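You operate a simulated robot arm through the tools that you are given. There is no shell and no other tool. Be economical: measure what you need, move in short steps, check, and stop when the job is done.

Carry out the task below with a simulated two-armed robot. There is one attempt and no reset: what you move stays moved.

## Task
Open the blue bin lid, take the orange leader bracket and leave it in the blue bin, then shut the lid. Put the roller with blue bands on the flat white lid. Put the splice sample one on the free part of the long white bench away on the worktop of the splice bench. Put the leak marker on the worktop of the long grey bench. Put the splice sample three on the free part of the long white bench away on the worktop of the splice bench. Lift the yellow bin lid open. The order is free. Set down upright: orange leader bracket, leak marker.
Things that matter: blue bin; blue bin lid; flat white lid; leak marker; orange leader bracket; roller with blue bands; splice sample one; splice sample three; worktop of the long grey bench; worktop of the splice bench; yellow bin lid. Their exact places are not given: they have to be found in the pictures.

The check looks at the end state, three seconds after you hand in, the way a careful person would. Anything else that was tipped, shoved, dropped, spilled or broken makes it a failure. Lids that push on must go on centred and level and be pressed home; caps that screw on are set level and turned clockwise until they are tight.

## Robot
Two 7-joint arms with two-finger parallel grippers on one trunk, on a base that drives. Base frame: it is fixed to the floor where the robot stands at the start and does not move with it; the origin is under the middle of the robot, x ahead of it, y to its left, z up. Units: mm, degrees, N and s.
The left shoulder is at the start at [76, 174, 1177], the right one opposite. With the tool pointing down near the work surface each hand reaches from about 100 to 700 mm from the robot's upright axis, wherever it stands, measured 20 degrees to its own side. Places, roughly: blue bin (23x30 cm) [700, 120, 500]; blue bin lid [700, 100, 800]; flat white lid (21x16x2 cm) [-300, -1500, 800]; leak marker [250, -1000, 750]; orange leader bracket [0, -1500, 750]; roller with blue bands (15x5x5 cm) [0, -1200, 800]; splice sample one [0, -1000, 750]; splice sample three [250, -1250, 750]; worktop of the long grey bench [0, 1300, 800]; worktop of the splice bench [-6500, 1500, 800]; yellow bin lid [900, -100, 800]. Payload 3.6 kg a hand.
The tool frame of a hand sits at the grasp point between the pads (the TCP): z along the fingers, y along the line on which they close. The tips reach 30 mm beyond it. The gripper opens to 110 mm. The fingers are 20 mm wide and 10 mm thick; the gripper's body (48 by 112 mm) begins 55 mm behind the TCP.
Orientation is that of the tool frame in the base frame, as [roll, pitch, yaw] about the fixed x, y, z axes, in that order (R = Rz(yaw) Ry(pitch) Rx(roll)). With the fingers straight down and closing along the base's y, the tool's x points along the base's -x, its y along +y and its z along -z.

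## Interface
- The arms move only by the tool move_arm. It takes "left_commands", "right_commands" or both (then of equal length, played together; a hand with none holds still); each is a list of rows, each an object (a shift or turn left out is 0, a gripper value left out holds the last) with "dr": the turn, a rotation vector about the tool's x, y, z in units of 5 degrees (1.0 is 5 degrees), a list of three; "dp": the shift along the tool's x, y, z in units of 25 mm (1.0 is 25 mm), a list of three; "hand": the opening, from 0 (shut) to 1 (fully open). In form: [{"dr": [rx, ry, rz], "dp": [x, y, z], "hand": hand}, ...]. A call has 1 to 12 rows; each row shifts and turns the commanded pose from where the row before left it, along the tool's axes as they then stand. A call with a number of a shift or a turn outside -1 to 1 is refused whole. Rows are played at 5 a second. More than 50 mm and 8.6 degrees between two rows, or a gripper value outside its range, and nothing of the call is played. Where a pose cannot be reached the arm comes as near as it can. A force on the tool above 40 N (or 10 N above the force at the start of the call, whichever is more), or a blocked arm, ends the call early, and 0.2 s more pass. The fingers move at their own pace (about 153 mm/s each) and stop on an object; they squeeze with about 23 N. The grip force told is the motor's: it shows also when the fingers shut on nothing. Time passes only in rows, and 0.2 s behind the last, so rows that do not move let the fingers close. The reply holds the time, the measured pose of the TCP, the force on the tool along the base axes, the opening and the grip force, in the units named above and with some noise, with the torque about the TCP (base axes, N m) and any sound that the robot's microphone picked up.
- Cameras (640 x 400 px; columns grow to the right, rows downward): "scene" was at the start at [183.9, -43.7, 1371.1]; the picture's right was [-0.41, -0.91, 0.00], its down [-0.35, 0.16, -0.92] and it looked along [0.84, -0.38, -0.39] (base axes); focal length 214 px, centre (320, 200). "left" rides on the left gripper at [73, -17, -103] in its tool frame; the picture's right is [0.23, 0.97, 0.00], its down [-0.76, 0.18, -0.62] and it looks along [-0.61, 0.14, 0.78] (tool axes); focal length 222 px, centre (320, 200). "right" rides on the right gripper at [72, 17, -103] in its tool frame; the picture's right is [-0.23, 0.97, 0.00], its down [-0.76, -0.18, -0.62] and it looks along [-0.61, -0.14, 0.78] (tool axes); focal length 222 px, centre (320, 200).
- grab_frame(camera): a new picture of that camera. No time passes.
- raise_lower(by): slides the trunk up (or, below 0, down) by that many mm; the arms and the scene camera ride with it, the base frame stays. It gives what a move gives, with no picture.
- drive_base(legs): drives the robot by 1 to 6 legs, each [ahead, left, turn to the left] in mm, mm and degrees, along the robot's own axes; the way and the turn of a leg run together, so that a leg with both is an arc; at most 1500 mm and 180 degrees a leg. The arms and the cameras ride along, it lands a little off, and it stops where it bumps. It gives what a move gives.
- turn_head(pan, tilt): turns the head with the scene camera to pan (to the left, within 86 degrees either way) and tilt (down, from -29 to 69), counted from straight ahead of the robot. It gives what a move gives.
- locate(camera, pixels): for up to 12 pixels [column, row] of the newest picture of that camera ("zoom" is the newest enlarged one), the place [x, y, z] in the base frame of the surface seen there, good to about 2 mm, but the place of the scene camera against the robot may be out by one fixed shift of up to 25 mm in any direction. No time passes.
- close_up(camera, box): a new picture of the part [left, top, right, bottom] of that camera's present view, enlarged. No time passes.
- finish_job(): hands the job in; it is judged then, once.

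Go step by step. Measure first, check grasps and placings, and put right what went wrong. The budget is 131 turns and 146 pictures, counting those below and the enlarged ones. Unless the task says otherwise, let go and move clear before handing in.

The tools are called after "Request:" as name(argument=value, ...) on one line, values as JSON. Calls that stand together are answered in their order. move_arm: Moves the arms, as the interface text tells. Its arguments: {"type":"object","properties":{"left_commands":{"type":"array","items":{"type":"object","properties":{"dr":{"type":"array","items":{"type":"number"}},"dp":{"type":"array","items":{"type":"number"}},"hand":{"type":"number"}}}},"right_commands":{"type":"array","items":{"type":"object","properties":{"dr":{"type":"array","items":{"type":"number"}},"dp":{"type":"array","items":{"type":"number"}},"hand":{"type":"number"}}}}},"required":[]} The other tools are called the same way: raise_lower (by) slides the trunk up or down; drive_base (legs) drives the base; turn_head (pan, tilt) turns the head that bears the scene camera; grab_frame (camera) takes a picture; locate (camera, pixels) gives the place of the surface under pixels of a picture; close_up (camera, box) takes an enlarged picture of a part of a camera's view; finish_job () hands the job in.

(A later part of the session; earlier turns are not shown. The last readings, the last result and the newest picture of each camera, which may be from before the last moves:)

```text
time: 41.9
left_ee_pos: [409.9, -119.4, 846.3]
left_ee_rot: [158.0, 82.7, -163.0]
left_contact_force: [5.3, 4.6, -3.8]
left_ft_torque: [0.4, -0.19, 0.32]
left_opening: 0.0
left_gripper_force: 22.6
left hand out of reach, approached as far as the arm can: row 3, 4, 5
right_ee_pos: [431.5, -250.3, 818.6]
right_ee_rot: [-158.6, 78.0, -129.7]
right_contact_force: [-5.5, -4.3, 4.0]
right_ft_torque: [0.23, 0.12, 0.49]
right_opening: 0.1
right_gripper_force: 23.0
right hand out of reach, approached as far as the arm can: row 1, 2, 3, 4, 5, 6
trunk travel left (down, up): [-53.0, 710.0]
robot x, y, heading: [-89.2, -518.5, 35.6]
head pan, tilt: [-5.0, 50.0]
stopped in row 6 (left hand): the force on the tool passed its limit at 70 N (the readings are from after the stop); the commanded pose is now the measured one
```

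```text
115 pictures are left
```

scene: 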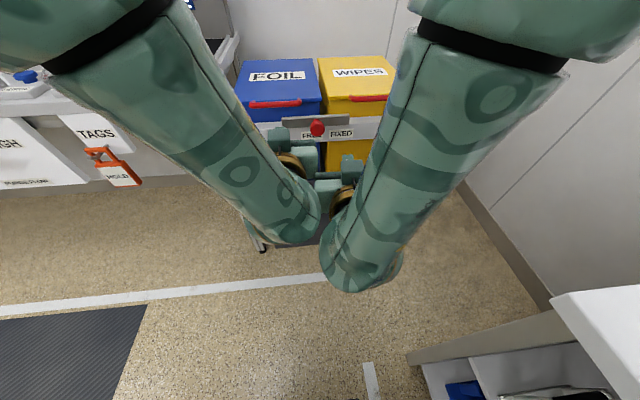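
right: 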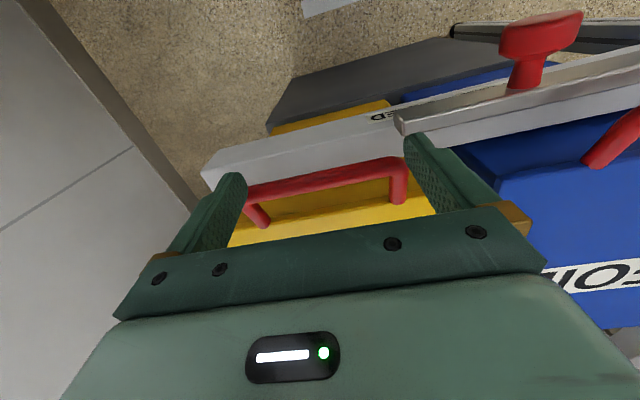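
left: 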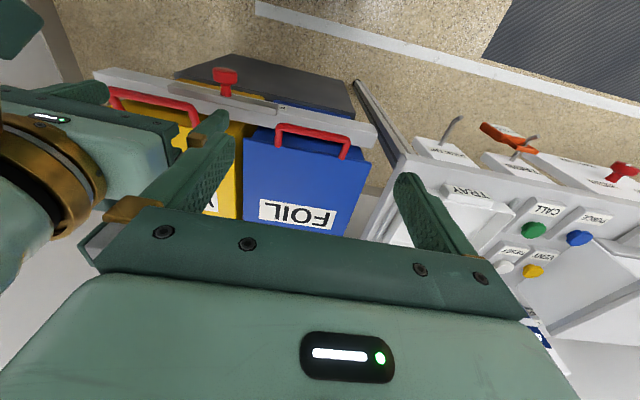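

The hands still foul each other; I spread them apart and up.

Request:
move_arm(left_commands=[{"dp": [-0.5, 1, -0.3]}, {"dp": [-0.5, 1, 0]}, {"dp": [-1, 0.5, 0.5]}, {"dp": [-1, 0, 1]}, {"dp": [-1, 0, 1]}, {"dp": [-1, 0, 1]}, {"dp": [-0.5, 0, 1]}, {"dp": [0, 0, 1]}])

Request:
move_arm(right_commands=[{"dp": [-0.5, -1, 0]}, {"dp": [-0.5, -1, 0]}, {"dp": [-1, -1, 0.5]}, {"dp": [-1, -0.5, 1]}, {"dp": [-1, 0, 1]}, {"dp": [-1, 0, 1]}, {"dp": [-0.5, 0, 1]}, {"dp": [0, 0, 1]}])

Request:
grab_frame(camera="scene")

```text
time: 42.2
left_ee_pos: [404.1, -116.1, 849.0]
left_ee_rot: [157.2, 82.6, -163.7]
left_contact_force: [1.9, 0.6, -0.3]
left_ft_torque: [0.02, 0.02, 0.11]
left_opening: 0.1
left_gripper_force: 23.2
left hand out of reach, approached as far as the arm can: row 1
right_ee_pos: [429.3, -247.7, 820.7]
right_ee_rot: [-159.9, 78.1, -130.3]
right_contact_force: [-1.0, -0.9, 0.3]
right_ft_torque: [0.0, 0.0, 0.02]
right_opening: 0.0
right_gripper_force: 23.1
trunk travel left (down, up): [-53.0, 710.0]
robot x, y, heading: [-89.6, -521.2, 35.7]
head pan, tilt: [-5.0, 50.0]
stopped in row 1 (right hand): the force on the tool passed its limit at 58 N (the readings are from after the stop); the commanded pose is now the measured one
```

```text
time: 44.0
left_ee_pos: [405.6, -116.1, 849.2]
left_ee_rot: [157.1, 82.4, -163.6]
left_contact_force: [0.1, -0.6, 1.2]
left_ft_torque: [0.01, 0.0, -0.02]
left_opening: 0.2
left_gripper_force: 23.7
right_ee_pos: [563.0, -173.9, 903.5]
right_ee_rot: [-159.8, 78.0, -130.3]
right_contact_force: [-0.6, -0.9, 0.4]
right_ft_torque: [-0.02, -0.01, 0.02]
right_opening: 0.0
right_gripper_force: 22.8
right hand out of reach, approached as far as the arm can: row 1, 2, 3, 4
trunk travel left (down, up): [-53.0, 710.0]
robot x, y, heading: [-90.1, -522.5, 35.6]
head pan, tilt: [-5.0, 50.0]
```

```text
114 pictures are left
```

scene: 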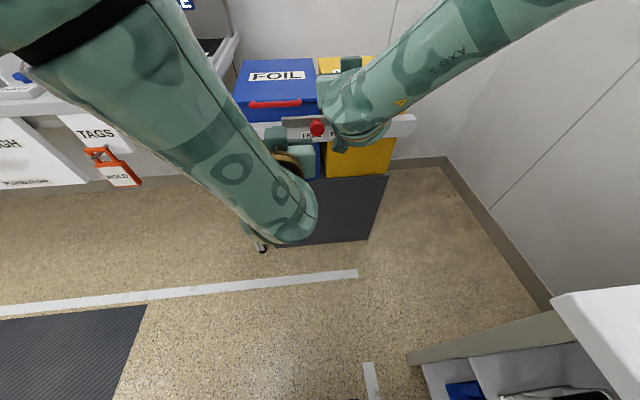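

The right hand is free and stretched forward. I do the same for the left.

Request:
move_arm(left_commands=[{"dp": [-0.5, 1, 0]}, {"dp": [-0.5, 1, 0]}, {"dp": [-1, 0.5, 0.5]}, {"dp": [-1, 0, 1]}, {"dp": [-0.5, 0, 1]}, {"dp": [0, 0, 1]}], right_commands=[{"dp": [0, -1, 0], "dr": [-0.6, 0, 0]}, {"dp": [0, -1, 0], "dr": [-0.6, 0, 0]}, {"dp": [0, -1, 0], "dr": [0, -1, 0]}, {"dp": [0, -0.5, 0], "dr": [0, -1, 0]}, {}, {}])

Request:
grab_frame(camera="scene")

```text
time: 45.4
left_ee_pos: [473.9, -41.7, 915.8]
left_ee_rot: [156.9, 82.5, -163.8]
left_contact_force: [-0.5, -0.3, 0.1]
left_ft_torque: [0.0, 0.0, 0.01]
left_opening: 0.0
left_gripper_force: 22.7
left hand out of reach, approached as far as the arm can: row 1, 2, 3
right_ee_pos: [582.4, -158.3, 997.9]
right_ee_rot: [-142.4, 85.1, -107.8]
right_contact_force: [-0.2, 0.6, -0.3]
right_ft_torque: [0.03, 0.02, 0.02]
right_opening: 0.2
right_gripper_force: 22.6
right hand out of reach, approached as far as the arm can: row 1, 2, 3, 4
trunk travel left (down, up): [-53.0, 710.0]
robot x, y, heading: [-90.8, -520.4, 35.9]
head pan, tilt: [-5.0, 50.0]
```

```text
113 pictures are left
```

scene: 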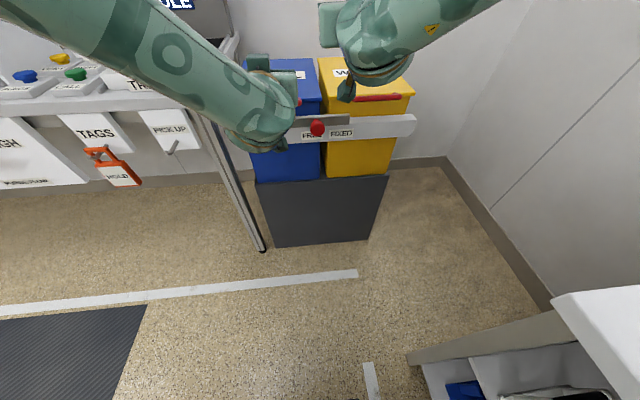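

Forward-pointing is at joint limits on both sides. I switch plan: grip the handles from above (closing fore-aft) and carry the lid round with the tool still pointing down. First raise the trunk and swing the hands back to point down.

Request:
raise_lower(by=240)

Request:
move_arm(left_commands=[{"dr": [0, 1, 0]}, {"dr": [0, 1, 0]}, {"dr": [0, 1, 0]}, {"dr": [0, 1, 0]}, {"dr": [0, 1, 0]}, {"dr": [0, 1, 0]}, {"dr": [0, 1, 0]}, {"dr": [0, 1, 0]}, {"dr": [0, 1, 0]}, {"dr": [0, 1, 0]}, {"dr": [0, 1, 0]}, {"dr": [0, 1, 0]}], right_commands=[{"dr": [0, 1, 0]}, {"dr": [0, 1, 0]}, {"dr": [0, 1, 0]}, {"dr": [0, 1, 0]}, {"dr": [0, 1, 0]}, {"dr": [0, 1, 0]}, {"dr": [0, 1, 0]}, {"dr": [0, 1, 0]}, {"dr": [0, 1, 0]}, {"dr": [0, 1, 0]}, {"dr": [0, 1, 0]}, {"dr": [0, 1, 0]}])

```text
time: 47.9
left_ee_pos: [474.4, -41.9, 1156.4]
left_ee_rot: [157.2, 82.5, -163.6]
left_contact_force: [-0.2, -0.5, 0.8]
left_ft_torque: [-0.01, 0.01, -0.01]
left_opening: 0.0
left_gripper_force: 23.2
right_ee_pos: [461.4, -245.7, 1413.8]
right_ee_rot: [-10.7, 76.2, 23.5]
right_contact_force: [0.0, 0.8, 0.2]
right_ft_torque: [0.0, 0.02, 0.0]
right_opening: 0.1
right_gripper_force: 23.0
trunk travel left (down, up): [-293.0, 470.0]
robot x, y, heading: [-90.0, -521.2, 35.7]
head pan, tilt: [-5.0, 50.0]
```

```text
time: 50.5
left_ee_pos: [430.7, -55.0, 1160.3]
left_ee_rot: [177.2, 23.5, -141.8]
left_contact_force: [-0.3, 0.0, -1.3]
left_ft_torque: [-0.03, 0.0, 0.0]
left_opening: 0.0
left_gripper_force: 22.8
left hand out of reach, approached as far as the arm can: row 10, 11, 12
right_ee_pos: [460.6, -243.7, 1415.5]
right_ee_rot: [-176.4, 43.4, -143.7]
right_contact_force: [-0.6, 1.0, -0.5]
right_ft_torque: [-0.05, 0.0, 0.0]
right_opening: 0.1
right_gripper_force: 23.0
trunk travel left (down, up): [-293.0, 470.0]
robot x, y, heading: [-92.7, -518.9, 35.7]
head pan, tilt: [-5.0, 50.0]
```

Request:
move_arm(left_commands=[{"dp": [1, 0, 0]}, {"dp": [1, 0, 0]}, {"dp": [1, 0, 0]}, {"dr": [0, 1, 0]}, {"dr": [0, 1, 0]}, {"dr": [0, 1, 0]}, {"dr": [0, 1, 0]}, {"dr": [0, 0.7, 0]}, {}], right_commands=[{"dr": [0, 1, 0]}, {"dr": [0, 1, 0]}, {"dr": [0, 1, 0]}, {"dr": [0, 1, 0]}, {"dr": [0, 1, 0]}, {"dr": [0, 1, 0]}, {"dr": [0, 1, 0]}, {"dr": [0, 1, 0]}, {"dr": [0, 0.7, 0]}])

Request:
drive_base(legs=[[300, 0, 0]])

Request:
grab_frame(camera="scene")

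```text
time: 52.5
left_ee_pos: [368.3, -98.7, 1128.9]
left_ee_rot: [176.8, 6.5, -142.1]
left_contact_force: [-0.4, 0.9, -0.3]
left_ft_torque: [-0.01, -0.04, -0.01]
left_opening: 0.0
left_gripper_force: 23.1
left hand out of reach, approached as far as the arm can: row 7, 8
right_ee_pos: [432.6, -304.5, 1351.1]
right_ee_rot: [-178.2, 24.5, -146.3]
right_contact_force: [-0.4, -0.1, -0.1]
right_ft_torque: [-0.05, -0.03, 0.0]
right_opening: 0.1
right_gripper_force: 23.0
right hand out of reach, approached as far as the arm can: row 1, 2, 3, 4, 5, 6, 7, 8, 9
trunk travel left (down, up): [-293.0, 470.0]
robot x, y, heading: [-90.5, -522.8, 35.8]
head pan, tilt: [-5.0, 50.0]
```

```text
time: 54.5
left_ee_pos: [610.3, 66.1, 1127.5]
left_ee_rot: [176.6, 6.6, -142.6]
left_contact_force: [0.8, 0.1, 0.0]
left_ft_torque: [-0.01, -0.01, -0.04]
left_opening: 0.3
left_gripper_force: 23.0
right_ee_pos: [672.2, -138.6, 1351.7]
right_ee_rot: [-178.2, 24.3, -146.7]
right_contact_force: [0.4, -0.4, 0.1]
right_ft_torque: [0.0, 0.05, 0.01]
right_opening: 0.2
right_gripper_force: 23.2
trunk travel left (down, up): [-293.0, 470.0]
robot x, y, heading: [149.4, -350.5, 35.4]
head pan, tilt: [-5.0, 50.0]
```

```text
112 pictures are left
```

scene: 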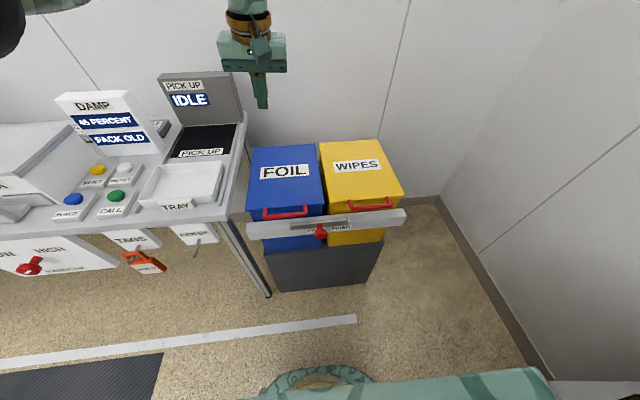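

Right hand is pitched 24° at F 462; I bring both back to vertical, and start turning the right hand 90° about its axis.

Request:
move_arm(right_commands=[{"dp": [1, 0, 0]}, {"dp": [1, 0, 0], "dr": [0, 1, 0]}, {"dp": [1, 0, 0.5], "dr": [0, 1, 0]}, {"dp": [0.5, 0, 1], "dr": [0, 1, 0]}, {"dp": [0, 0, 1], "dr": [0, 1, 0]}, {"dp": [0, 0, 1], "dr": [0, 0.9, 0]}, {"dp": [0, 0, 1], "dr": [0, 0, 1]}, {"dp": [0, 0, 1], "dr": [0, 0, 1]}, {"dr": [0, 0, 1]}, {"dr": [0, 0, 1]}, {"dr": [0, 0, 1]}, {"dr": [0, 0, 1]}], left_commands=[{"dp": [1, 1, 0]}, {"dp": [1, 1, 0]}, {"dp": [1, 1, 0]}, {"dp": [1, 1, 0]}, {"dp": [1, 0, -1], "dr": [0, 0.7, 0]}, {"dp": [0, 0, -1], "dr": [0, 0.6, 0]}, {"dp": [0, 0, -1]}, {}, {}, {}, {}, {}])

Request:
move_arm(right_commands=[{"dr": [0, 0, 1]}, {"dr": [0, 0, 1]}, {"dr": [0, 0, 1]}, {"dr": [0, 0, 1]}, {"dr": [0, 0, 1]}, {"dr": [0, 0, 1]}, {"dr": [0, 0, 1]}, {"dr": [0, 0, 1]}, {"dr": [0, 0, 1]}, {"dr": [0, 0, 1]}, {"dr": [0, 0, 1]}, {"dr": [0, 0, 1]}])

Request:
grab_frame(camera="scene")

```text
time: 57.1
left_ee_pos: [448.0, 64.1, 1193.9]
left_ee_rot: [176.6, 0.1, -142.2]
left_contact_force: [-0.2, -0.2, -1.7]
left_ft_torque: [-0.05, 0.01, 0.02]
left_opening: 0.1
left_gripper_force: 23.1
right_ee_pos: [620.9, -178.3, 1184.5]
right_ee_rot: [-178.6, 0.7, -177.6]
right_contact_force: [0.1, -0.9, -0.5]
right_ft_torque: [0.01, 0.01, 0.02]
right_opening: 0.0
right_gripper_force: 23.0
trunk travel left (down, up): [-293.0, 470.0]
robot x, y, heading: [144.9, -354.2, 35.5]
head pan, tilt: [-5.0, 50.0]
```

```text
time: 59.7
left_ee_pos: [447.4, 63.6, 1193.9]
left_ee_rot: [176.7, 0.1, -142.1]
left_contact_force: [0.7, 0.0, 0.4]
left_ft_torque: [-0.01, 0.0, 0.0]
left_opening: 0.0
left_gripper_force: 22.6
right_ee_pos: [621.3, -178.6, 1182.9]
right_ee_rot: [180.0, 1.7, 122.4]
right_contact_force: [-0.3, 0.4, -0.1]
right_ft_torque: [0.02, 0.0, 0.01]
right_opening: 0.1
right_gripper_force: 23.4
trunk travel left (down, up): [-293.0, 470.0]
robot x, y, heading: [150.1, -352.4, 35.2]
head pan, tilt: [-5.0, 50.0]
```

```text
111 pictures are left
```

scene: 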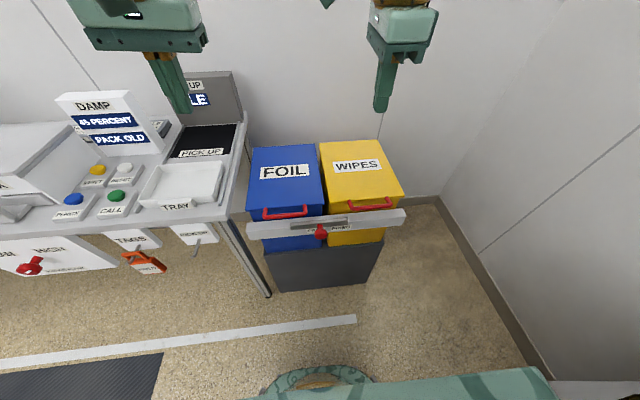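

Right hand is down and turned (yaw 122, want 126). I lower over the yellow handle to z≈930 with the fingers half open and look.

Request:
move_arm(right_commands=[{"dp": [-0.24, 0.19, 1], "dr": [0, 0, -0.4], "hand": 0.45}, {"dp": [-0.24, 0.19, 1], "dr": [0, 0, -0.3]}, {"dp": [-0.24, 0.19, 1]}, {"dp": [-0.24, 0.19, 1]}, {"dp": [-0.24, 0.19, 1]}, {"dp": [-0.24, 0.19, 1]}, {"dp": [-0.24, 0.19, 1]}, {"dp": [-0.24, 0.19, 1]}, {"dp": [-0.24, 0.19, 1]}, {"dp": [-0.24, 0.19, 1]}, {}])

Request:
grab_frame(camera="right")

Request:
grab_frame(camera="scene")

```text
time: 62.1
left_ee_pos: [447.2, 64.0, 1195.0]
left_ee_rot: [176.6, 0.3, -142.1]
left_contact_force: [0.4, 0.3, 1.0]
left_ft_torque: [-0.01, 0.01, 0.0]
left_opening: 0.0
left_gripper_force: 22.6
right_ee_pos: [697.5, -206.3, 932.4]
right_ee_rot: [-179.8, 1.8, 126.0]
right_contact_force: [0.4, -0.5, 0.3]
right_ft_torque: [0.01, -0.01, -0.04]
right_opening: 49.6
right_gripper_force: 0.0
trunk travel left (down, up): [-293.0, 470.0]
robot x, y, heading: [148.7, -351.0, 35.3]
head pan, tilt: [-5.0, 50.0]
```

```text
110 pictures are left
```

right: 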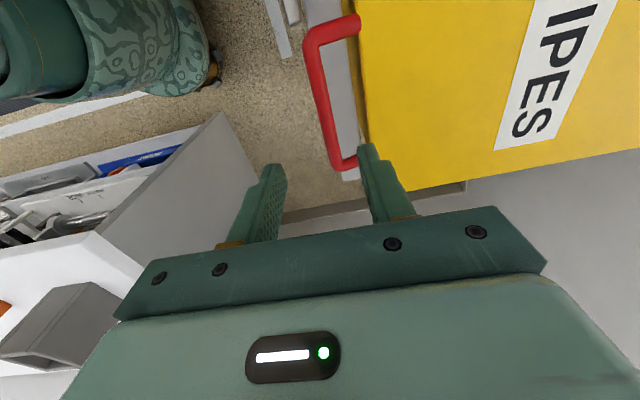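

```text
109 pictures are left
```

scene: 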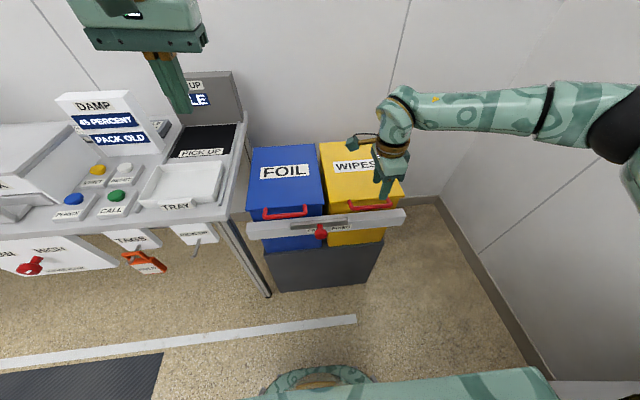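

Right camera sees the red handle: bar from (310,45) to (330,155). I measure it exactly.

Request:
locate(camera="right", pixels=[[310, 50], [316, 90], [323, 125], [330, 155], [345, 163], [362, 60], [366, 130], [340, 25]])

```text
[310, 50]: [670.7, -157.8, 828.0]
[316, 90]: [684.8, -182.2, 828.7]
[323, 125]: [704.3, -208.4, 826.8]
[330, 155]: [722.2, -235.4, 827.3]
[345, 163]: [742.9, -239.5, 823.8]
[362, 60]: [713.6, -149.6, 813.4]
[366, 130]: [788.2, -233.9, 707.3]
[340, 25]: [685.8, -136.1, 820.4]
```

Bar is at F≈447.5, z top 827. I open to 40 mm, descend to z≈830 straddling it, and close.

Request:
move_arm(right_commands=[{"dp": [0.2, 0.18, 1], "hand": 0.37}, {"dp": [0, 0, 1]}, {"dp": [0, 0, 1]}, {"dp": [0, 0, 1]}, {"dp": [0, 0, 0.1], "hand": 0}, {"hand": 0}, {"hand": 0}])

Request:
grab_frame(camera="right")

```text
time: 63.7
left_ee_pos: [448.8, 63.4, 1193.4]
left_ee_rot: [176.5, 0.2, -142.1]
left_contact_force: [-0.1, 0.9, 0.2]
left_ft_torque: [0.02, 0.04, 0.0]
left_opening: 0.1
left_gripper_force: 22.4
right_ee_pos: [700.9, -201.1, 830.4]
right_ee_rot: [-179.9, 1.7, 125.9]
right_contact_force: [8.9, 4.6, -0.5]
right_ft_torque: [-0.03, -0.26, 0.58]
right_opening: 13.3
right_gripper_force: 45.3
trunk travel left (down, up): [-293.0, 470.0]
robot x, y, heading: [150.0, -352.6, 35.2]
head pan, tilt: [-5.0, 50.0]
```

```text
108 pictures are left
```

right: 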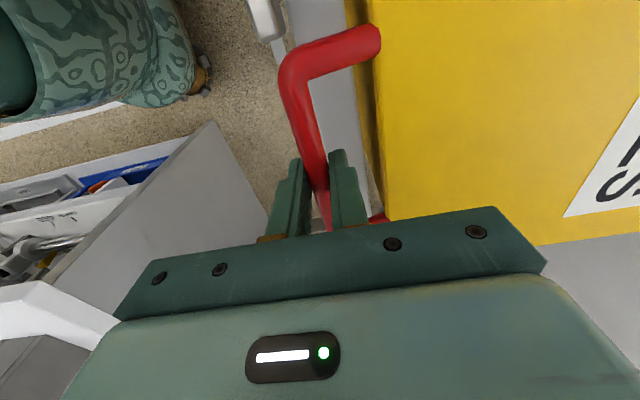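

Bar gripped (13 mm). I start lifting along the hinge arc, first ~20°.

Request:
move_arm(right_commands=[{"dp": [0, 0.07, -0.98]}, {"dp": [0, 0.14, -0.97]}, {"dp": [0, 0.21, -0.96]}, {"dp": [0, 0.27, -0.94]}, {"dp": [0, 0.34, -0.92]}])

Request:
grab_frame(camera="scene")

```text
time: 64.9
left_ee_pos: [449.8, 63.8, 1193.9]
left_ee_rot: [176.7, 0.0, -142.0]
left_contact_force: [-0.9, -0.5, 0.7]
left_ft_torque: [0.03, 0.01, 0.01]
left_opening: 0.0
left_gripper_force: 23.1
right_ee_pos: [721.6, -184.1, 950.4]
right_ee_rot: [-179.8, 1.8, 126.0]
right_contact_force: [11.5, -1.1, -6.5]
right_ft_torque: [-0.05, -0.25, 0.62]
right_opening: 13.4
right_gripper_force: 44.8
trunk travel left (down, up): [-293.0, 470.0]
robot x, y, heading: [147.3, -353.1, 35.3]
head pan, tilt: [-5.0, 50.0]
```

```text
107 pictures are left
```

scene: 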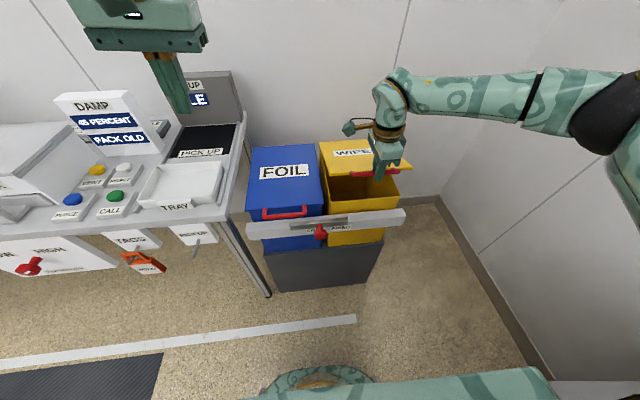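

The yellow lid lifts. I continue the arc to about 50°.

Request:
move_arm(right_commands=[{"dp": [0, 0.4, -0.9]}, {"dp": [0, 0.46, -0.87]}, {"dp": [0, 0.52, -0.83]}, {"dp": [0, 0.58, -0.8]}, {"dp": [0, 0.63, -0.75]}, {"dp": [0, 0.68, -0.71]}, {"dp": [0, 0.73, -0.66]}])

Request:
grab_frame(camera="scene")

```text
time: 66.5
left_ee_pos: [448.4, 60.9, 1194.6]
left_ee_rot: [176.5, 0.3, -142.1]
left_contact_force: [0.0, -0.5, -0.7]
left_ft_torque: [-0.01, 0.01, 0.01]
left_opening: 0.0
left_gripper_force: 23.2
right_ee_pos: [800.4, -126.3, 1090.9]
right_ee_rot: [180.0, 1.7, 125.9]
right_contact_force: [3.8, -19.3, 8.3]
right_ft_torque: [-1.1, -0.61, 0.38]
right_opening: 13.8
right_gripper_force: 44.8
trunk travel left (down, up): [-293.0, 470.0]
robot x, y, heading: [150.0, -349.0, 35.0]
head pan, tilt: [-5.0, 50.0]
```

```text
106 pictures are left
```

scene: 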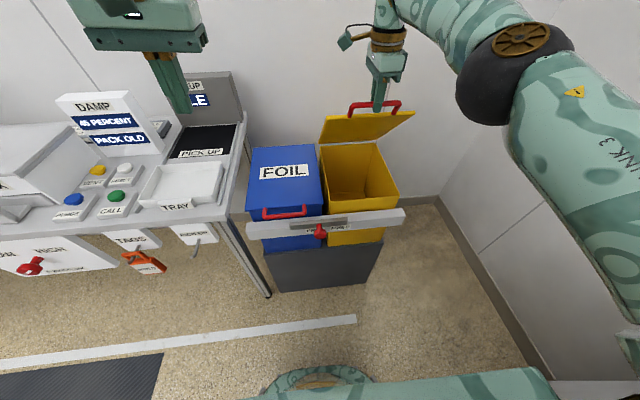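

Request:
move_arm(right_commands=[{"dp": [0, 0.77, -0.61]}, {"dp": [0, 0.82, -0.55]}, {"dp": [0, 0.85, -0.49]}, {"dp": [0, 0.88, -0.43]}])

Request:
grab_frame(camera="scene")

```text
time: 67.5
left_ee_pos: [446.8, 59.3, 1195.9]
left_ee_rot: [176.5, 0.3, -142.1]
left_contact_force: [-0.5, 0.2, -1.0]
left_ft_torque: [0.04, 0.01, -0.03]
left_opening: 0.2
left_gripper_force: 23.3
right_ee_pos: [799.1, -126.3, 1091.5]
right_ee_rot: [179.9, 1.6, 125.8]
right_contact_force: [7.3, -24.8, 11.2]
right_ft_torque: [-0.64, -0.34, 0.65]
right_opening: 13.5
right_gripper_force: 45.0
right hand out of reach, approached as far as the arm can: row 1, 2, 3, 4
trunk travel left (down, up): [-293.0, 470.0]
robot x, y, heading: [142.5, -352.2, 35.2]
head pan, tilt: [-5.0, 50.0]
```

```text
105 pictures are left
```

scene: 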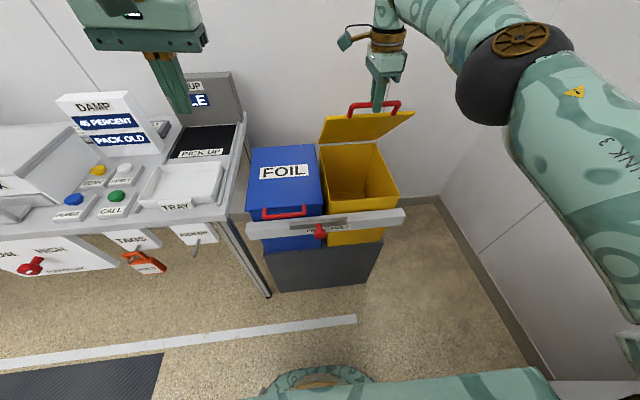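

Arm limit reached at ~50°. I use the trunk and base to follow the arc: raise 25, drive 40 and check.

Request:
raise_lower(by=14)

Request:
drive_base(legs=[[35, 0, 0]])

Request:
raise_lower(by=14)

Request:
grab_frame(camera="scene")

```text
time: 68.0
left_ee_pos: [452.1, 64.7, 1203.1]
left_ee_rot: [176.7, 0.0, -141.9]
left_contact_force: [-0.3, -0.5, -0.4]
left_ft_torque: [0.0, -0.02, 0.01]
left_opening: 0.2
left_gripper_force: 23.4
right_ee_pos: [804.7, -122.3, 1095.3]
right_ee_rot: [179.9, 2.4, 126.2]
right_contact_force: [18.6, 0.5, -21.6]
right_ft_torque: [-0.32, -0.65, 0.39]
right_opening: 13.8
right_gripper_force: 44.9
trunk travel left (down, up): [-303.0, 460.0]
robot x, y, heading: [149.4, -352.3, 35.1]
head pan, tilt: [-5.0, 50.0]
stopped: the force on the tool passed its limit at 45 N (the readings are from after the stop); the commanded pose is now the measured one
```

```text
time: 68.9
left_ee_pos: [471.0, 75.5, 1208.0]
left_ee_rot: [176.8, 0.5, -142.2]
left_contact_force: [-0.2, 0.1, 0.0]
left_ft_torque: [-0.02, -0.02, 0.01]
left_opening: 0.2
left_gripper_force: 23.6
right_ee_pos: [820.7, -109.8, 1110.9]
right_ee_rot: [179.1, 1.7, 125.8]
right_contact_force: [-8.3, -8.9, 17.3]
right_ft_torque: [-0.09, 0.14, 0.73]
right_opening: 13.6
right_gripper_force: 44.6
trunk travel left (down, up): [-303.0, 460.0]
robot x, y, heading: [172.7, -335.3, 35.0]
head pan, tilt: [-5.0, 50.0]
stopped in leg 1: the force on the tool passed its limit at 47 N (the readings are from after the stop); the commanded pose is now the measured one
```

```text
time: 69.6
left_ee_pos: [477.5, 81.7, 1216.1]
left_ee_rot: [176.6, -0.1, -141.9]
left_contact_force: [0.1, -0.2, -0.4]
left_ft_torque: [0.02, 0.02, 0.02]
left_opening: 0.1
left_gripper_force: 22.3
right_ee_pos: [825.3, -106.3, 1115.8]
right_ee_rot: [179.5, 1.9, 126.3]
right_contact_force: [13.1, 8.3, -27.8]
right_ft_torque: [0.43, 0.19, 0.54]
right_opening: 13.4
right_gripper_force: 45.0
trunk travel left (down, up): [-317.0, 446.0]
robot x, y, heading: [173.5, -338.2, 35.2]
head pan, tilt: [-5.0, 50.0]
stopped: the force on the tool passed its limit at 43 N (the readings are from after the stop); the commanded pose is now the measured one
```

```text
104 pictures are left
```

scene: 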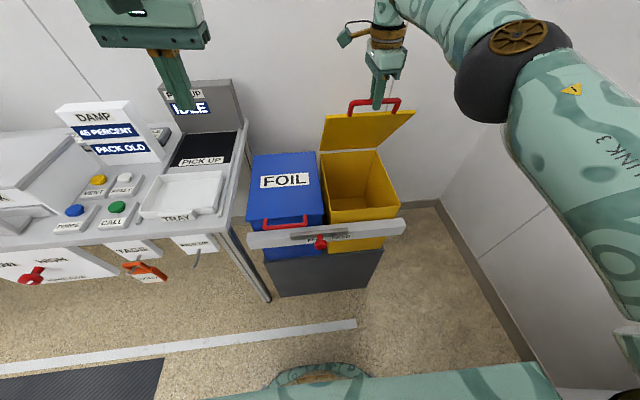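

The base push works in small steps (now F 605, ~56°). I take the slack with the arm, then small drives.

Request:
move_arm(right_commands=[{"dp": [0, 0.82, -0.45]}, {}])

Request:
drive_base(legs=[[18, 0, 0]])

Request:
move_arm(right_commands=[{"dp": [0, 0, -0.35]}, {}])

Request:
drive_base(legs=[[18, 0, 0]])

Request:
move_arm(right_commands=[{"dp": [0, 0.3, -0.3]}, {}])

Request:
grab_frame(camera="scene")

```text
time: 70.2
left_ee_pos: [478.6, 82.8, 1216.4]
left_ee_rot: [176.7, -0.1, -142.0]
left_contact_force: [-0.1, -0.3, -0.4]
left_ft_torque: [-0.02, 0.02, 0.01]
left_opening: 0.0
left_gripper_force: 23.5
right_ee_pos: [825.9, -106.6, 1116.3]
right_ee_rot: [179.3, 1.9, 126.2]
right_contact_force: [16.7, 11.2, -33.7]
right_ft_torque: [-0.13, -0.46, 0.51]
right_opening: 13.4
right_gripper_force: 45.5
right hand out of reach, approached as far as the arm can: row 1
trunk travel left (down, up): [-317.0, 446.0]
robot x, y, heading: [172.5, -334.3, 35.4]
head pan, tilt: [-5.0, 50.0]
```

```text
time: 71.0
left_ee_pos: [487.4, 87.8, 1219.5]
left_ee_rot: [176.7, 0.3, -142.0]
left_contact_force: [0.4, -0.1, -0.2]
left_ft_torque: [-0.03, 0.02, 0.03]
left_opening: 0.0
left_gripper_force: 23.1
right_ee_pos: [834.1, -99.2, 1123.5]
right_ee_rot: [178.9, 1.7, 125.8]
right_contact_force: [0.6, -4.6, 2.6]
right_ft_torque: [0.43, 0.48, 0.56]
right_opening: 13.7
right_gripper_force: 44.7
trunk travel left (down, up): [-317.0, 446.0]
robot x, y, heading: [183.4, -326.8, 35.5]
head pan, tilt: [-5.0, 50.0]
```

```text
time: 71.6
left_ee_pos: [492.1, 92.4, 1217.5]
left_ee_rot: [176.6, 0.0, -141.9]
left_contact_force: [-0.4, 1.1, 0.1]
left_ft_torque: [0.02, -0.01, 0.02]
left_opening: 0.2
left_gripper_force: 23.3
right_ee_pos: [838.3, -95.5, 1127.2]
right_ee_rot: [179.2, 1.7, 126.1]
right_contact_force: [12.4, 5.1, -27.3]
right_ft_torque: [-0.35, -0.31, 0.53]
right_opening: 13.6
right_gripper_force: 45.2
trunk travel left (down, up): [-317.0, 446.0]
robot x, y, heading: [186.4, -325.8, 35.2]
head pan, tilt: [-5.0, 50.0]
```

```text
time: 72.4
left_ee_pos: [503.0, 98.8, 1219.4]
left_ee_rot: [176.7, 0.2, -142.0]
left_contact_force: [0.4, 0.3, 0.2]
left_ft_torque: [0.01, 0.0, -0.02]
left_opening: 0.0
left_gripper_force: 23.2
right_ee_pos: [847.4, -88.6, 1134.0]
right_ee_rot: [178.6, 1.5, 125.9]
right_contact_force: [1.1, -5.8, 4.8]
right_ft_torque: [0.22, 0.31, 0.59]
right_opening: 13.4
right_gripper_force: 45.2
trunk travel left (down, up): [-317.0, 446.0]
robot x, y, heading: [201.7, -317.7, 35.2]
head pan, tilt: [-5.0, 50.0]
```

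```text
time: 73.0
left_ee_pos: [502.6, 98.0, 1219.6]
left_ee_rot: [176.7, 0.2, -142.1]
left_contact_force: [0.5, 0.2, -0.8]
left_ft_torque: [-0.03, 0.0, -0.04]
left_opening: 0.1
left_gripper_force: 23.2
right_ee_pos: [847.2, -90.1, 1133.4]
right_ee_rot: [178.6, 1.4, 125.9]
right_contact_force: [-0.1, -5.6, 4.0]
right_ft_torque: [0.21, 0.22, 0.62]
right_opening: 13.3
right_gripper_force: 44.7
right hand out of reach, approached as far as the arm can: row 1
trunk travel left (down, up): [-317.0, 446.0]
robot x, y, heading: [203.0, -318.8, 35.2]
head pan, tilt: [-5.0, 50.0]
```

```text
103 pictures are left
```

scene: 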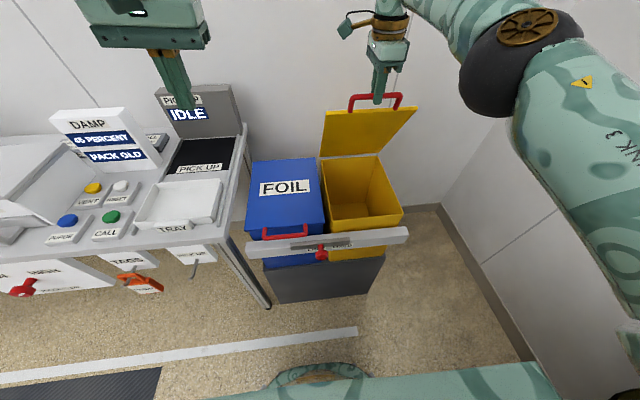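

Works smoothly. I keep driving in small steps with trunk lifts; first check how far the base front is from the pedestal.

Request:
locate(camera="scene", pixels=[[320, 364], [275, 300], [368, 292], [460, 372]])

Request:
drive_base(legs=[[25, 0, 0]])

Request:
raise_lower(by=9)

Request:
drive_base(legs=[[25, 0, 0]])

Request:
raise_lower(by=6)

Request:
drive_base(legs=[[25, 0, 0]])

Request:
grab_frame(camera="scene")

```text
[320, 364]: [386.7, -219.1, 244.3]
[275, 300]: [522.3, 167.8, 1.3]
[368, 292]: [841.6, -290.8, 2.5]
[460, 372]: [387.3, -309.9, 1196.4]
```

```text
time: 73.9
left_ee_pos: [516.8, 109.6, 1218.7]
left_ee_rot: [176.7, 0.4, -142.1]
left_contact_force: [-0.6, -0.5, 0.3]
left_ft_torque: [-0.02, -0.01, -0.01]
left_opening: 0.0
left_gripper_force: 22.9
right_ee_pos: [862.4, -77.5, 1142.2]
right_ee_rot: [177.8, 1.2, 125.7]
right_contact_force: [-5.5, -3.8, 15.9]
right_ft_torque: [-0.12, -0.03, 0.66]
right_opening: 13.7
right_gripper_force: 44.7
trunk travel left (down, up): [-317.0, 446.0]
robot x, y, heading: [217.2, -308.6, 35.3]
head pan, tilt: [-5.0, 50.0]
stopped in leg 1: the force on the tool passed its limit at 48 N (the readings are from after the stop); the commanded pose is now the measured one
```

```text
time: 74.5
left_ee_pos: [521.9, 112.4, 1225.2]
left_ee_rot: [176.7, 0.2, -142.1]
left_contact_force: [-0.7, 0.3, 0.4]
left_ft_torque: [-0.01, -0.01, 0.03]
left_opening: 0.0
left_gripper_force: 22.6
right_ee_pos: [866.6, -75.0, 1145.8]
right_ee_rot: [178.2, 1.2, 125.9]
right_contact_force: [6.8, 4.4, -23.3]
right_ft_torque: [-0.22, -0.36, 0.6]
right_opening: 13.4
right_gripper_force: 44.9
trunk travel left (down, up): [-326.0, 437.0]
robot x, y, heading: [222.8, -301.4, 35.1]
head pan, tilt: [-5.0, 50.0]
```

```text
time: 75.3
left_ee_pos: [537.3, 122.8, 1229.7]
left_ee_rot: [176.7, 0.5, -142.1]
left_contact_force: [0.5, 0.5, -0.4]
left_ft_torque: [-0.02, -0.02, -0.01]
left_opening: 0.4
left_gripper_force: 23.0
right_ee_pos: [881.8, -63.7, 1154.3]
right_ee_rot: [177.7, 1.1, 125.7]
right_contact_force: [-3.7, -1.9, 11.4]
right_ft_torque: [0.26, 0.45, 0.71]
right_opening: 13.5
right_gripper_force: 44.9
trunk travel left (down, up): [-326.0, 437.0]
robot x, y, heading: [240.4, -291.1, 35.4]
head pan, tilt: [-5.0, 50.0]
```

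```text
time: 75.8
left_ee_pos: [541.8, 126.2, 1232.1]
left_ee_rot: [176.6, 0.1, -142.1]
left_contact_force: [-0.8, 0.7, 0.3]
left_ft_torque: [0.02, 0.01, 0.0]
left_opening: 0.0
left_gripper_force: 22.1
right_ee_pos: [884.0, -63.0, 1155.0]
right_ee_rot: [177.9, 1.1, 125.9]
right_contact_force: [3.9, 2.1, -20.1]
right_ft_torque: [-0.46, -0.46, 0.66]
right_opening: 13.9
right_gripper_force: 45.5
trunk travel left (down, up): [-332.0, 431.0]
robot x, y, heading: [238.6, -287.8, 35.2]
head pan, tilt: [-5.0, 50.0]
```

```text
time: 76.6
left_ee_pos: [558.9, 137.5, 1235.4]
left_ee_rot: [176.8, 0.4, -142.1]
left_contact_force: [-0.1, 0.2, 1.1]
left_ft_torque: [0.0, 0.02, -0.04]
left_opening: 0.3
left_gripper_force: 22.8
right_ee_pos: [899.9, -50.9, 1162.4]
right_ee_rot: [177.4, 1.0, 125.7]
right_contact_force: [-3.4, -3.0, 14.6]
right_ft_torque: [0.36, 0.55, 0.7]
right_opening: 13.7
right_gripper_force: 44.8
trunk travel left (down, up): [-332.0, 431.0]
robot x, y, heading: [260.3, -278.1, 35.0]
head pan, tilt: [-5.0, 50.0]
```

```text
102 pictures are left
```

scene: 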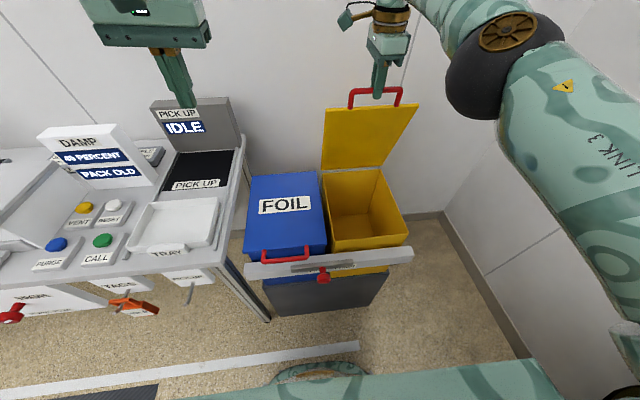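

About 73° now. I keep pushing ahead; the path is nearly level.

Request:
drive_base(legs=[[30, 0, 0]])

Request:
raise_lower(by=4)

Request:
drive_base(legs=[[30, 0, 0]])

Request:
drive_base(legs=[[30, 0, 0]])

Request:
drive_base(legs=[[25, 0, 0]])

Request:
grab_frame(camera="scene")

```text
time: 77.5
left_ee_pos: [580.0, 153.2, 1234.4]
left_ee_rot: [176.6, 0.4, -142.2]
left_contact_force: [-0.3, 0.0, -0.4]
left_ft_torque: [-0.02, -0.01, 0.01]
left_opening: 0.1
left_gripper_force: 22.5
right_ee_pos: [923.5, -34.3, 1169.5]
right_ee_rot: [176.7, 0.8, 125.8]
right_contact_force: [-2.0, -0.2, 11.4]
right_ft_torque: [-0.03, -0.18, 0.63]
right_opening: 13.8
right_gripper_force: 44.9
trunk travel left (down, up): [-332.0, 431.0]
robot x, y, heading: [279.7, -255.3, 34.8]
head pan, tilt: [-5.0, 50.0]
stopped in leg 1: the force on the tool passed its limit at 46 N (the readings are from after the stop); the commanded pose is now the measured one
```

```text
time: 78.1
left_ee_pos: [583.0, 154.2, 1236.7]
left_ee_rot: [176.7, 0.2, -142.1]
left_contact_force: [0.4, 0.2, -0.2]
left_ft_torque: [-0.01, 0.02, -0.03]
left_opening: 0.0
left_gripper_force: 22.4
right_ee_pos: [923.2, -33.2, 1169.5]
right_ee_rot: [177.0, 0.8, 125.9]
right_contact_force: [0.5, 0.9, -7.1]
right_ft_torque: [-0.41, -0.34, 0.64]
right_opening: 13.6
right_gripper_force: 44.3
trunk travel left (down, up): [-336.0, 427.0]
robot x, y, heading: [280.4, -256.5, 35.5]
head pan, tilt: [-5.0, 50.0]
```

```text
time: 78.9
left_ee_pos: [603.0, 170.9, 1239.3]
left_ee_rot: [176.8, 0.3, -142.1]
left_contact_force: [0.3, 0.8, -0.4]
left_ft_torque: [0.01, -0.02, 0.0]
left_opening: 0.0
left_gripper_force: 23.1
right_ee_pos: [946.1, -16.5, 1173.4]
right_ee_rot: [176.6, 0.7, 125.7]
right_contact_force: [-3.4, -0.1, 20.4]
right_ft_torque: [0.34, 0.5, 0.75]
right_opening: 13.3
right_gripper_force: 44.9
trunk travel left (down, up): [-336.0, 427.0]
robot x, y, heading: [309.1, -245.0, 35.2]
head pan, tilt: [-5.0, 50.0]
```

```text
time: 79.8
left_ee_pos: [628.6, 188.9, 1239.9]
left_ee_rot: [176.8, 0.4, -142.0]
left_contact_force: [-0.5, -0.3, 0.4]
left_ft_torque: [-0.05, 0.01, 0.01]
left_opening: 0.1
left_gripper_force: 23.4
right_ee_pos: [969.2, 1.3, 1177.0]
right_ee_rot: [176.4, 0.7, 125.7]
right_contact_force: [-3.7, -0.9, 33.9]
right_ft_torque: [0.21, 0.33, 0.8]
right_opening: 13.6
right_gripper_force: 44.9
trunk travel left (down, up): [-336.0, 427.0]
robot x, y, heading: [328.7, -229.4, 35.2]
head pan, tilt: [-5.0, 50.0]
```

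```text
time: 80.6
left_ee_pos: [639.5, 192.6, 1240.5]
left_ee_rot: [176.7, 0.6, -142.2]
left_contact_force: [0.3, 0.8, -0.2]
left_ft_torque: [-0.01, 0.02, -0.01]
left_opening: 0.0
left_gripper_force: 22.9
right_ee_pos: [976.2, 5.6, 1176.8]
right_ee_rot: [177.3, 0.0, 125.5]
right_contact_force: [-16.4, -14.9, 6.8]
right_ft_torque: [-0.67, -0.01, 0.81]
right_opening: 13.6
right_gripper_force: 44.5
trunk travel left (down, up): [-336.0, 427.0]
robot x, y, heading: [342.0, -219.7, 34.9]
head pan, tilt: [-5.0, 50.0]
stopped in leg 1: the force on the tool passed its limit at 73 N (the readings are from after the stop); the commanded pose is now the measured one
```

```text
101 pictures are left
```

scene: 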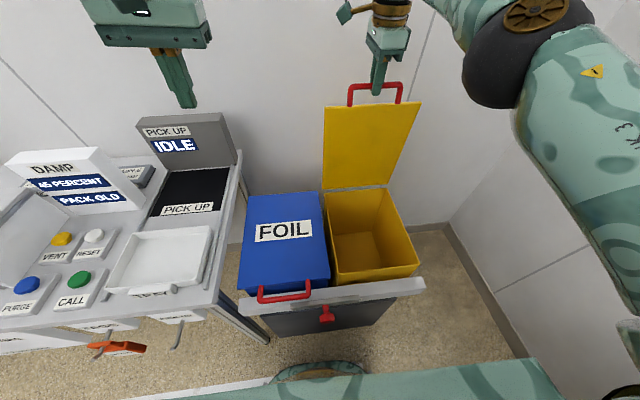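

The lid is at ~89° and met a stop (73 N). I open the fingers only a little, so they would still catch the bar, and see whether the lid stays.

Request:
move_arm(right_commands=[{"hand": 0.32}, {}, {}, {}, {}])

Request:
close_up(camera="scene", box=[290, 60, 450, 200])

Request:
grab_frame(camera="right")

```text
time: 81.8
left_ee_pos: [642.5, 196.1, 1237.7]
left_ee_rot: [176.6, 0.2, -142.2]
left_contact_force: [0.3, -0.3, -0.1]
left_ft_torque: [-0.03, 0.0, 0.01]
left_opening: 0.3
left_gripper_force: 23.6
right_ee_pos: [980.4, 9.5, 1174.2]
right_ee_rot: [177.4, 0.1, 125.4]
right_contact_force: [0.2, -0.1, -0.6]
right_ft_torque: [0.03, -0.01, 0.01]
right_opening: 35.1
right_gripper_force: 0.0
trunk travel left (down, up): [-336.0, 427.0]
robot x, y, heading: [343.5, -215.5, 35.1]
head pan, tilt: [-5.0, 50.0]
```

```text
2.86 times, centred on (370, 130) of scene
```

zoom: 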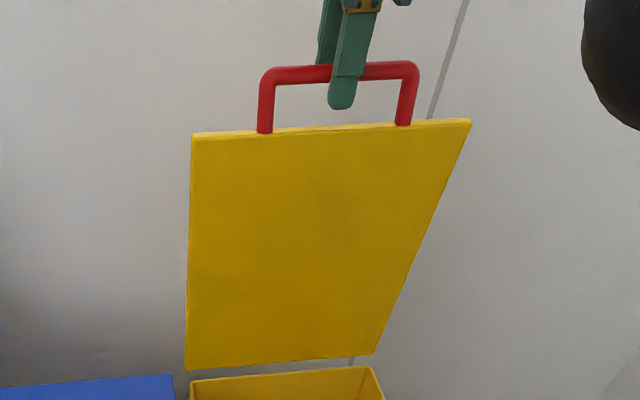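

```text
99 pictures are left
```

right: 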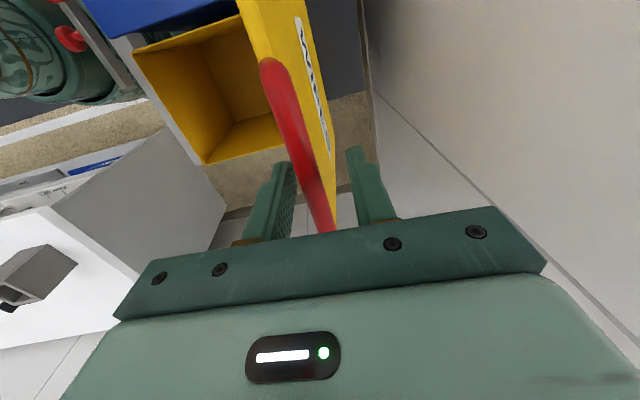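

No force on the fingers and the bar stands between them: the lid stays. I lift clear slowly and check again.

Request:
move_arm(right_commands=[{"hand": 0.5}, {"dp": [0, 0, -0.5]}, {"dp": [0, 0, -0.5]}, {"dp": [0, 0, -1]}, {"dp": [0, 0, -1]}, {}, {}])

Request:
grab_frame(camera="scene")

```text
time: 83.4
left_ee_pos: [643.4, 196.5, 1237.4]
left_ee_rot: [176.6, 0.3, -142.2]
left_contact_force: [0.0, -0.1, -0.2]
left_ft_torque: [-0.02, 0.02, -0.01]
left_opening: 0.0
left_gripper_force: 23.0
right_ee_pos: [964.7, 9.2, 1216.9]
right_ee_rot: [177.2, 0.0, 125.5]
right_contact_force: [-0.3, 0.4, 0.1]
right_ft_torque: [0.0, 0.02, -0.01]
right_opening: 54.8
right_gripper_force: 0.1
right hand out of reach, approached as far as the arm can: row 3, 4, 5
trunk travel left (down, up): [-336.0, 427.0]
robot x, y, heading: [338.4, -217.9, 35.1]
head pan, tilt: [-5.0, 50.0]
```

```text
98 pictures are left
```

scene: 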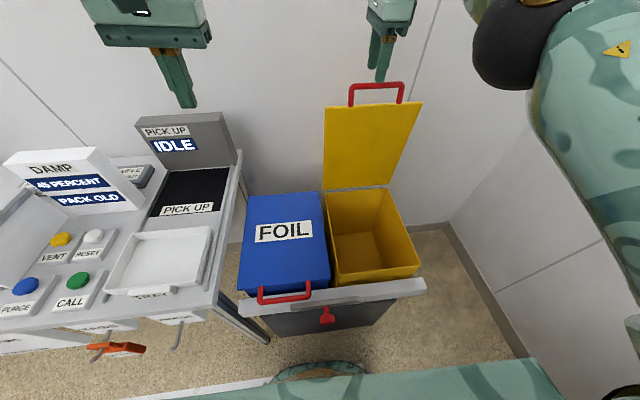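

The yellow lid stands open by itself. Now the blue one with the left hand: bring both hands back, then turn the left hand.

Request:
move_arm(right_commands=[{"dp": [0, -1, 0]}, {"dp": [0, -1, 0]}, {"dp": [0, -1, 0]}, {"dp": [0, -1, 0]}, {"dp": [0, -1, 0]}, {"dp": [0, -1, 0]}, {"dp": [0, -1, 0]}, {"dp": [0, -1, 0]}, {"dr": [0, 0, -1]}, {"dr": [0, 0, -1]}, {"dr": [0, 0, -1]}, {"dr": [0, 0, -1]}], left_commands=[{"dp": [0.95, 0, 0], "hand": 0.45}, {"dp": [0.95, 0, 0]}, {"dp": [0.95, 0, 0]}, {"dp": [0.95, 0, 0]}, {"dp": [0.95, 0, 0]}, {"dp": [0.95, 0, 0]}, {"dp": [0.95, 0, 0]}, {"dp": [0.95, 0, 0]}, {"dr": [0, 0, -1]}, {"dr": [0, 0, -1]}, {"dr": [0, 0, -1]}, {"dr": [0, 0, -1]}])

Request:
move_arm(right_commands=[{"dr": [0, 0, -1]}, {"dr": [0, 0, -1]}, {"dr": [0, 0, -1]}, {"dr": [0, 0, -1]}, {"dr": [0, 0, -1]}, {"dr": [0, 0, -1]}, {"dr": [0, 0, -1]}, {"dr": [0, 0, -1]}, {"dr": [0, 0, -1]}, {"dr": [0, 0, -1]}, {"dr": [0, 0, -1]}, {"dr": [0, 0, -1]}], left_commands=[{"dr": [0, 0, -1]}, {"dr": [0, 0, -1]}, {"dr": [0, 0, -1]}, {"dr": [0, 0, -1]}, {"dr": [0, 0, -1]}, {"dr": [0, 0, -1]}, {"dr": [0, 0, -1]}, {"dr": [0, 0, -1]}, {"dr": [0, 0, -1]}, {"dr": [0, 0, -1]}, {"dr": [0, 0, -1]}, {"dr": [0, 0, -1]}])

```text
time: 86.0
left_ee_pos: [491.6, 78.7, 1237.5]
left_ee_rot: [176.9, 1.4, -122.1]
left_contact_force: [-0.3, -0.2, 0.8]
left_ft_torque: [0.01, -0.02, 0.04]
left_opening: 49.7
left_gripper_force: 0.1
right_ee_pos: [799.7, -106.3, 1207.4]
right_ee_rot: [177.6, 1.0, 145.5]
right_contact_force: [-1.1, -0.8, 0.3]
right_ft_torque: [0.0, 0.02, -0.03]
right_opening: 55.4
right_gripper_force: 0.1
trunk travel left (down, up): [-336.0, 427.0]
robot x, y, heading: [341.0, -217.4, 35.0]
head pan, tilt: [-5.0, 50.0]
```

```text
time: 88.6
left_ee_pos: [492.8, 80.1, 1237.0]
left_ee_rot: [179.7, 3.4, -62.1]
left_contact_force: [0.5, 0.7, 0.3]
left_ft_torque: [0.01, -0.01, 0.02]
left_opening: 49.6
left_gripper_force: 0.1
right_ee_pos: [800.6, -106.6, 1208.0]
right_ee_rot: [179.5, 2.6, -154.4]
right_contact_force: [-0.2, -0.6, 0.5]
right_ft_torque: [-0.02, 0.0, 0.0]
right_opening: 55.1
right_gripper_force: 0.1
trunk travel left (down, up): [-336.0, 427.0]
robot x, y, heading: [338.4, -216.4, 35.0]
head pan, tilt: [-5.0, 50.0]
```

Left turned to yaw -62 (want -54). I lower it over the blue handle.

Request:
move_arm(right_commands=[{"dr": [0, 0.5, 0.5]}, {"dp": [1, 0, 0], "dr": [0, 0, -1]}, {"dp": [1, 0, 0], "dr": [0, 0, -1]}, {"dp": [1, 0, 0]}, {"dp": [1, 0, 0]}, {}, {}, {}, {}, {}, {}, {}], left_commands=[{"dp": [0.28, 0, 1], "dr": [0, 0.6, -0.8]}, {"dp": [0.28, 0, 1], "dr": [0, 0, -0.8]}, {"dp": [0.28, 0, 1]}, {"dp": [0.28, 0, 1]}, {"dp": [0.28, 0, 1]}, {"dp": [0.28, 0, 1]}, {"dp": [0.28, 0, 1]}, {"dp": [0.28, 0, 1]}, {"dp": [0.28, 0, 1]}, {"dp": [0.28, 0, 1]}, {"dp": [0.28, 0, 1]}, {"dp": [0.28, 0, 1]}])

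Request:
grab_frame(camera="left")

```text
time: 91.2
left_ee_pos: [538.4, 14.5, 936.9]
left_ee_rot: [179.8, 0.4, -54.2]
left_contact_force: [0.2, -0.1, 0.4]
left_ft_torque: [0.02, -0.04, -0.02]
left_opening: 49.3
left_gripper_force: 0.0
right_ee_pos: [712.1, -155.5, 1208.3]
right_ee_rot: [179.7, 0.1, -146.9]
right_contact_force: [0.3, 0.0, -1.0]
right_ft_torque: [-0.02, 0.0, -0.01]
right_opening: 55.1
right_gripper_force: 0.0
trunk travel left (down, up): [-336.0, 427.0]
robot x, y, heading: [339.1, -216.5, 34.9]
head pan, tilt: [-5.0, 50.0]
```

```text
97 pictures are left
```

left: 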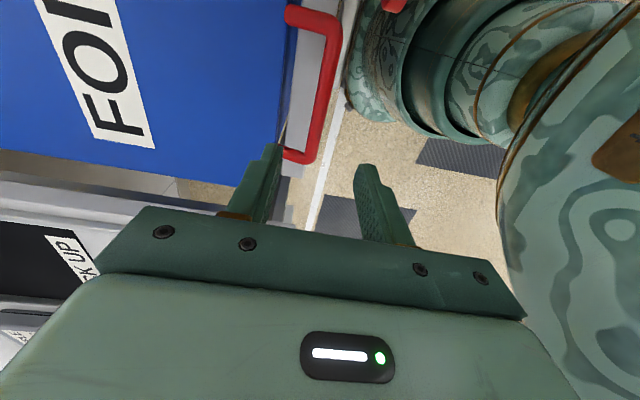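

Request:
locate(camera="left", pixels=[[331, 45], [325, 80], [319, 120], [312, 150], [298, 155], [289, 60]])

```text
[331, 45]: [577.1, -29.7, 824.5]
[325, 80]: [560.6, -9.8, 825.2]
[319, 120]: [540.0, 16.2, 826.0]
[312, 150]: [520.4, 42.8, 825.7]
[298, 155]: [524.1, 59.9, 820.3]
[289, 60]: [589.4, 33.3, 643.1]
```

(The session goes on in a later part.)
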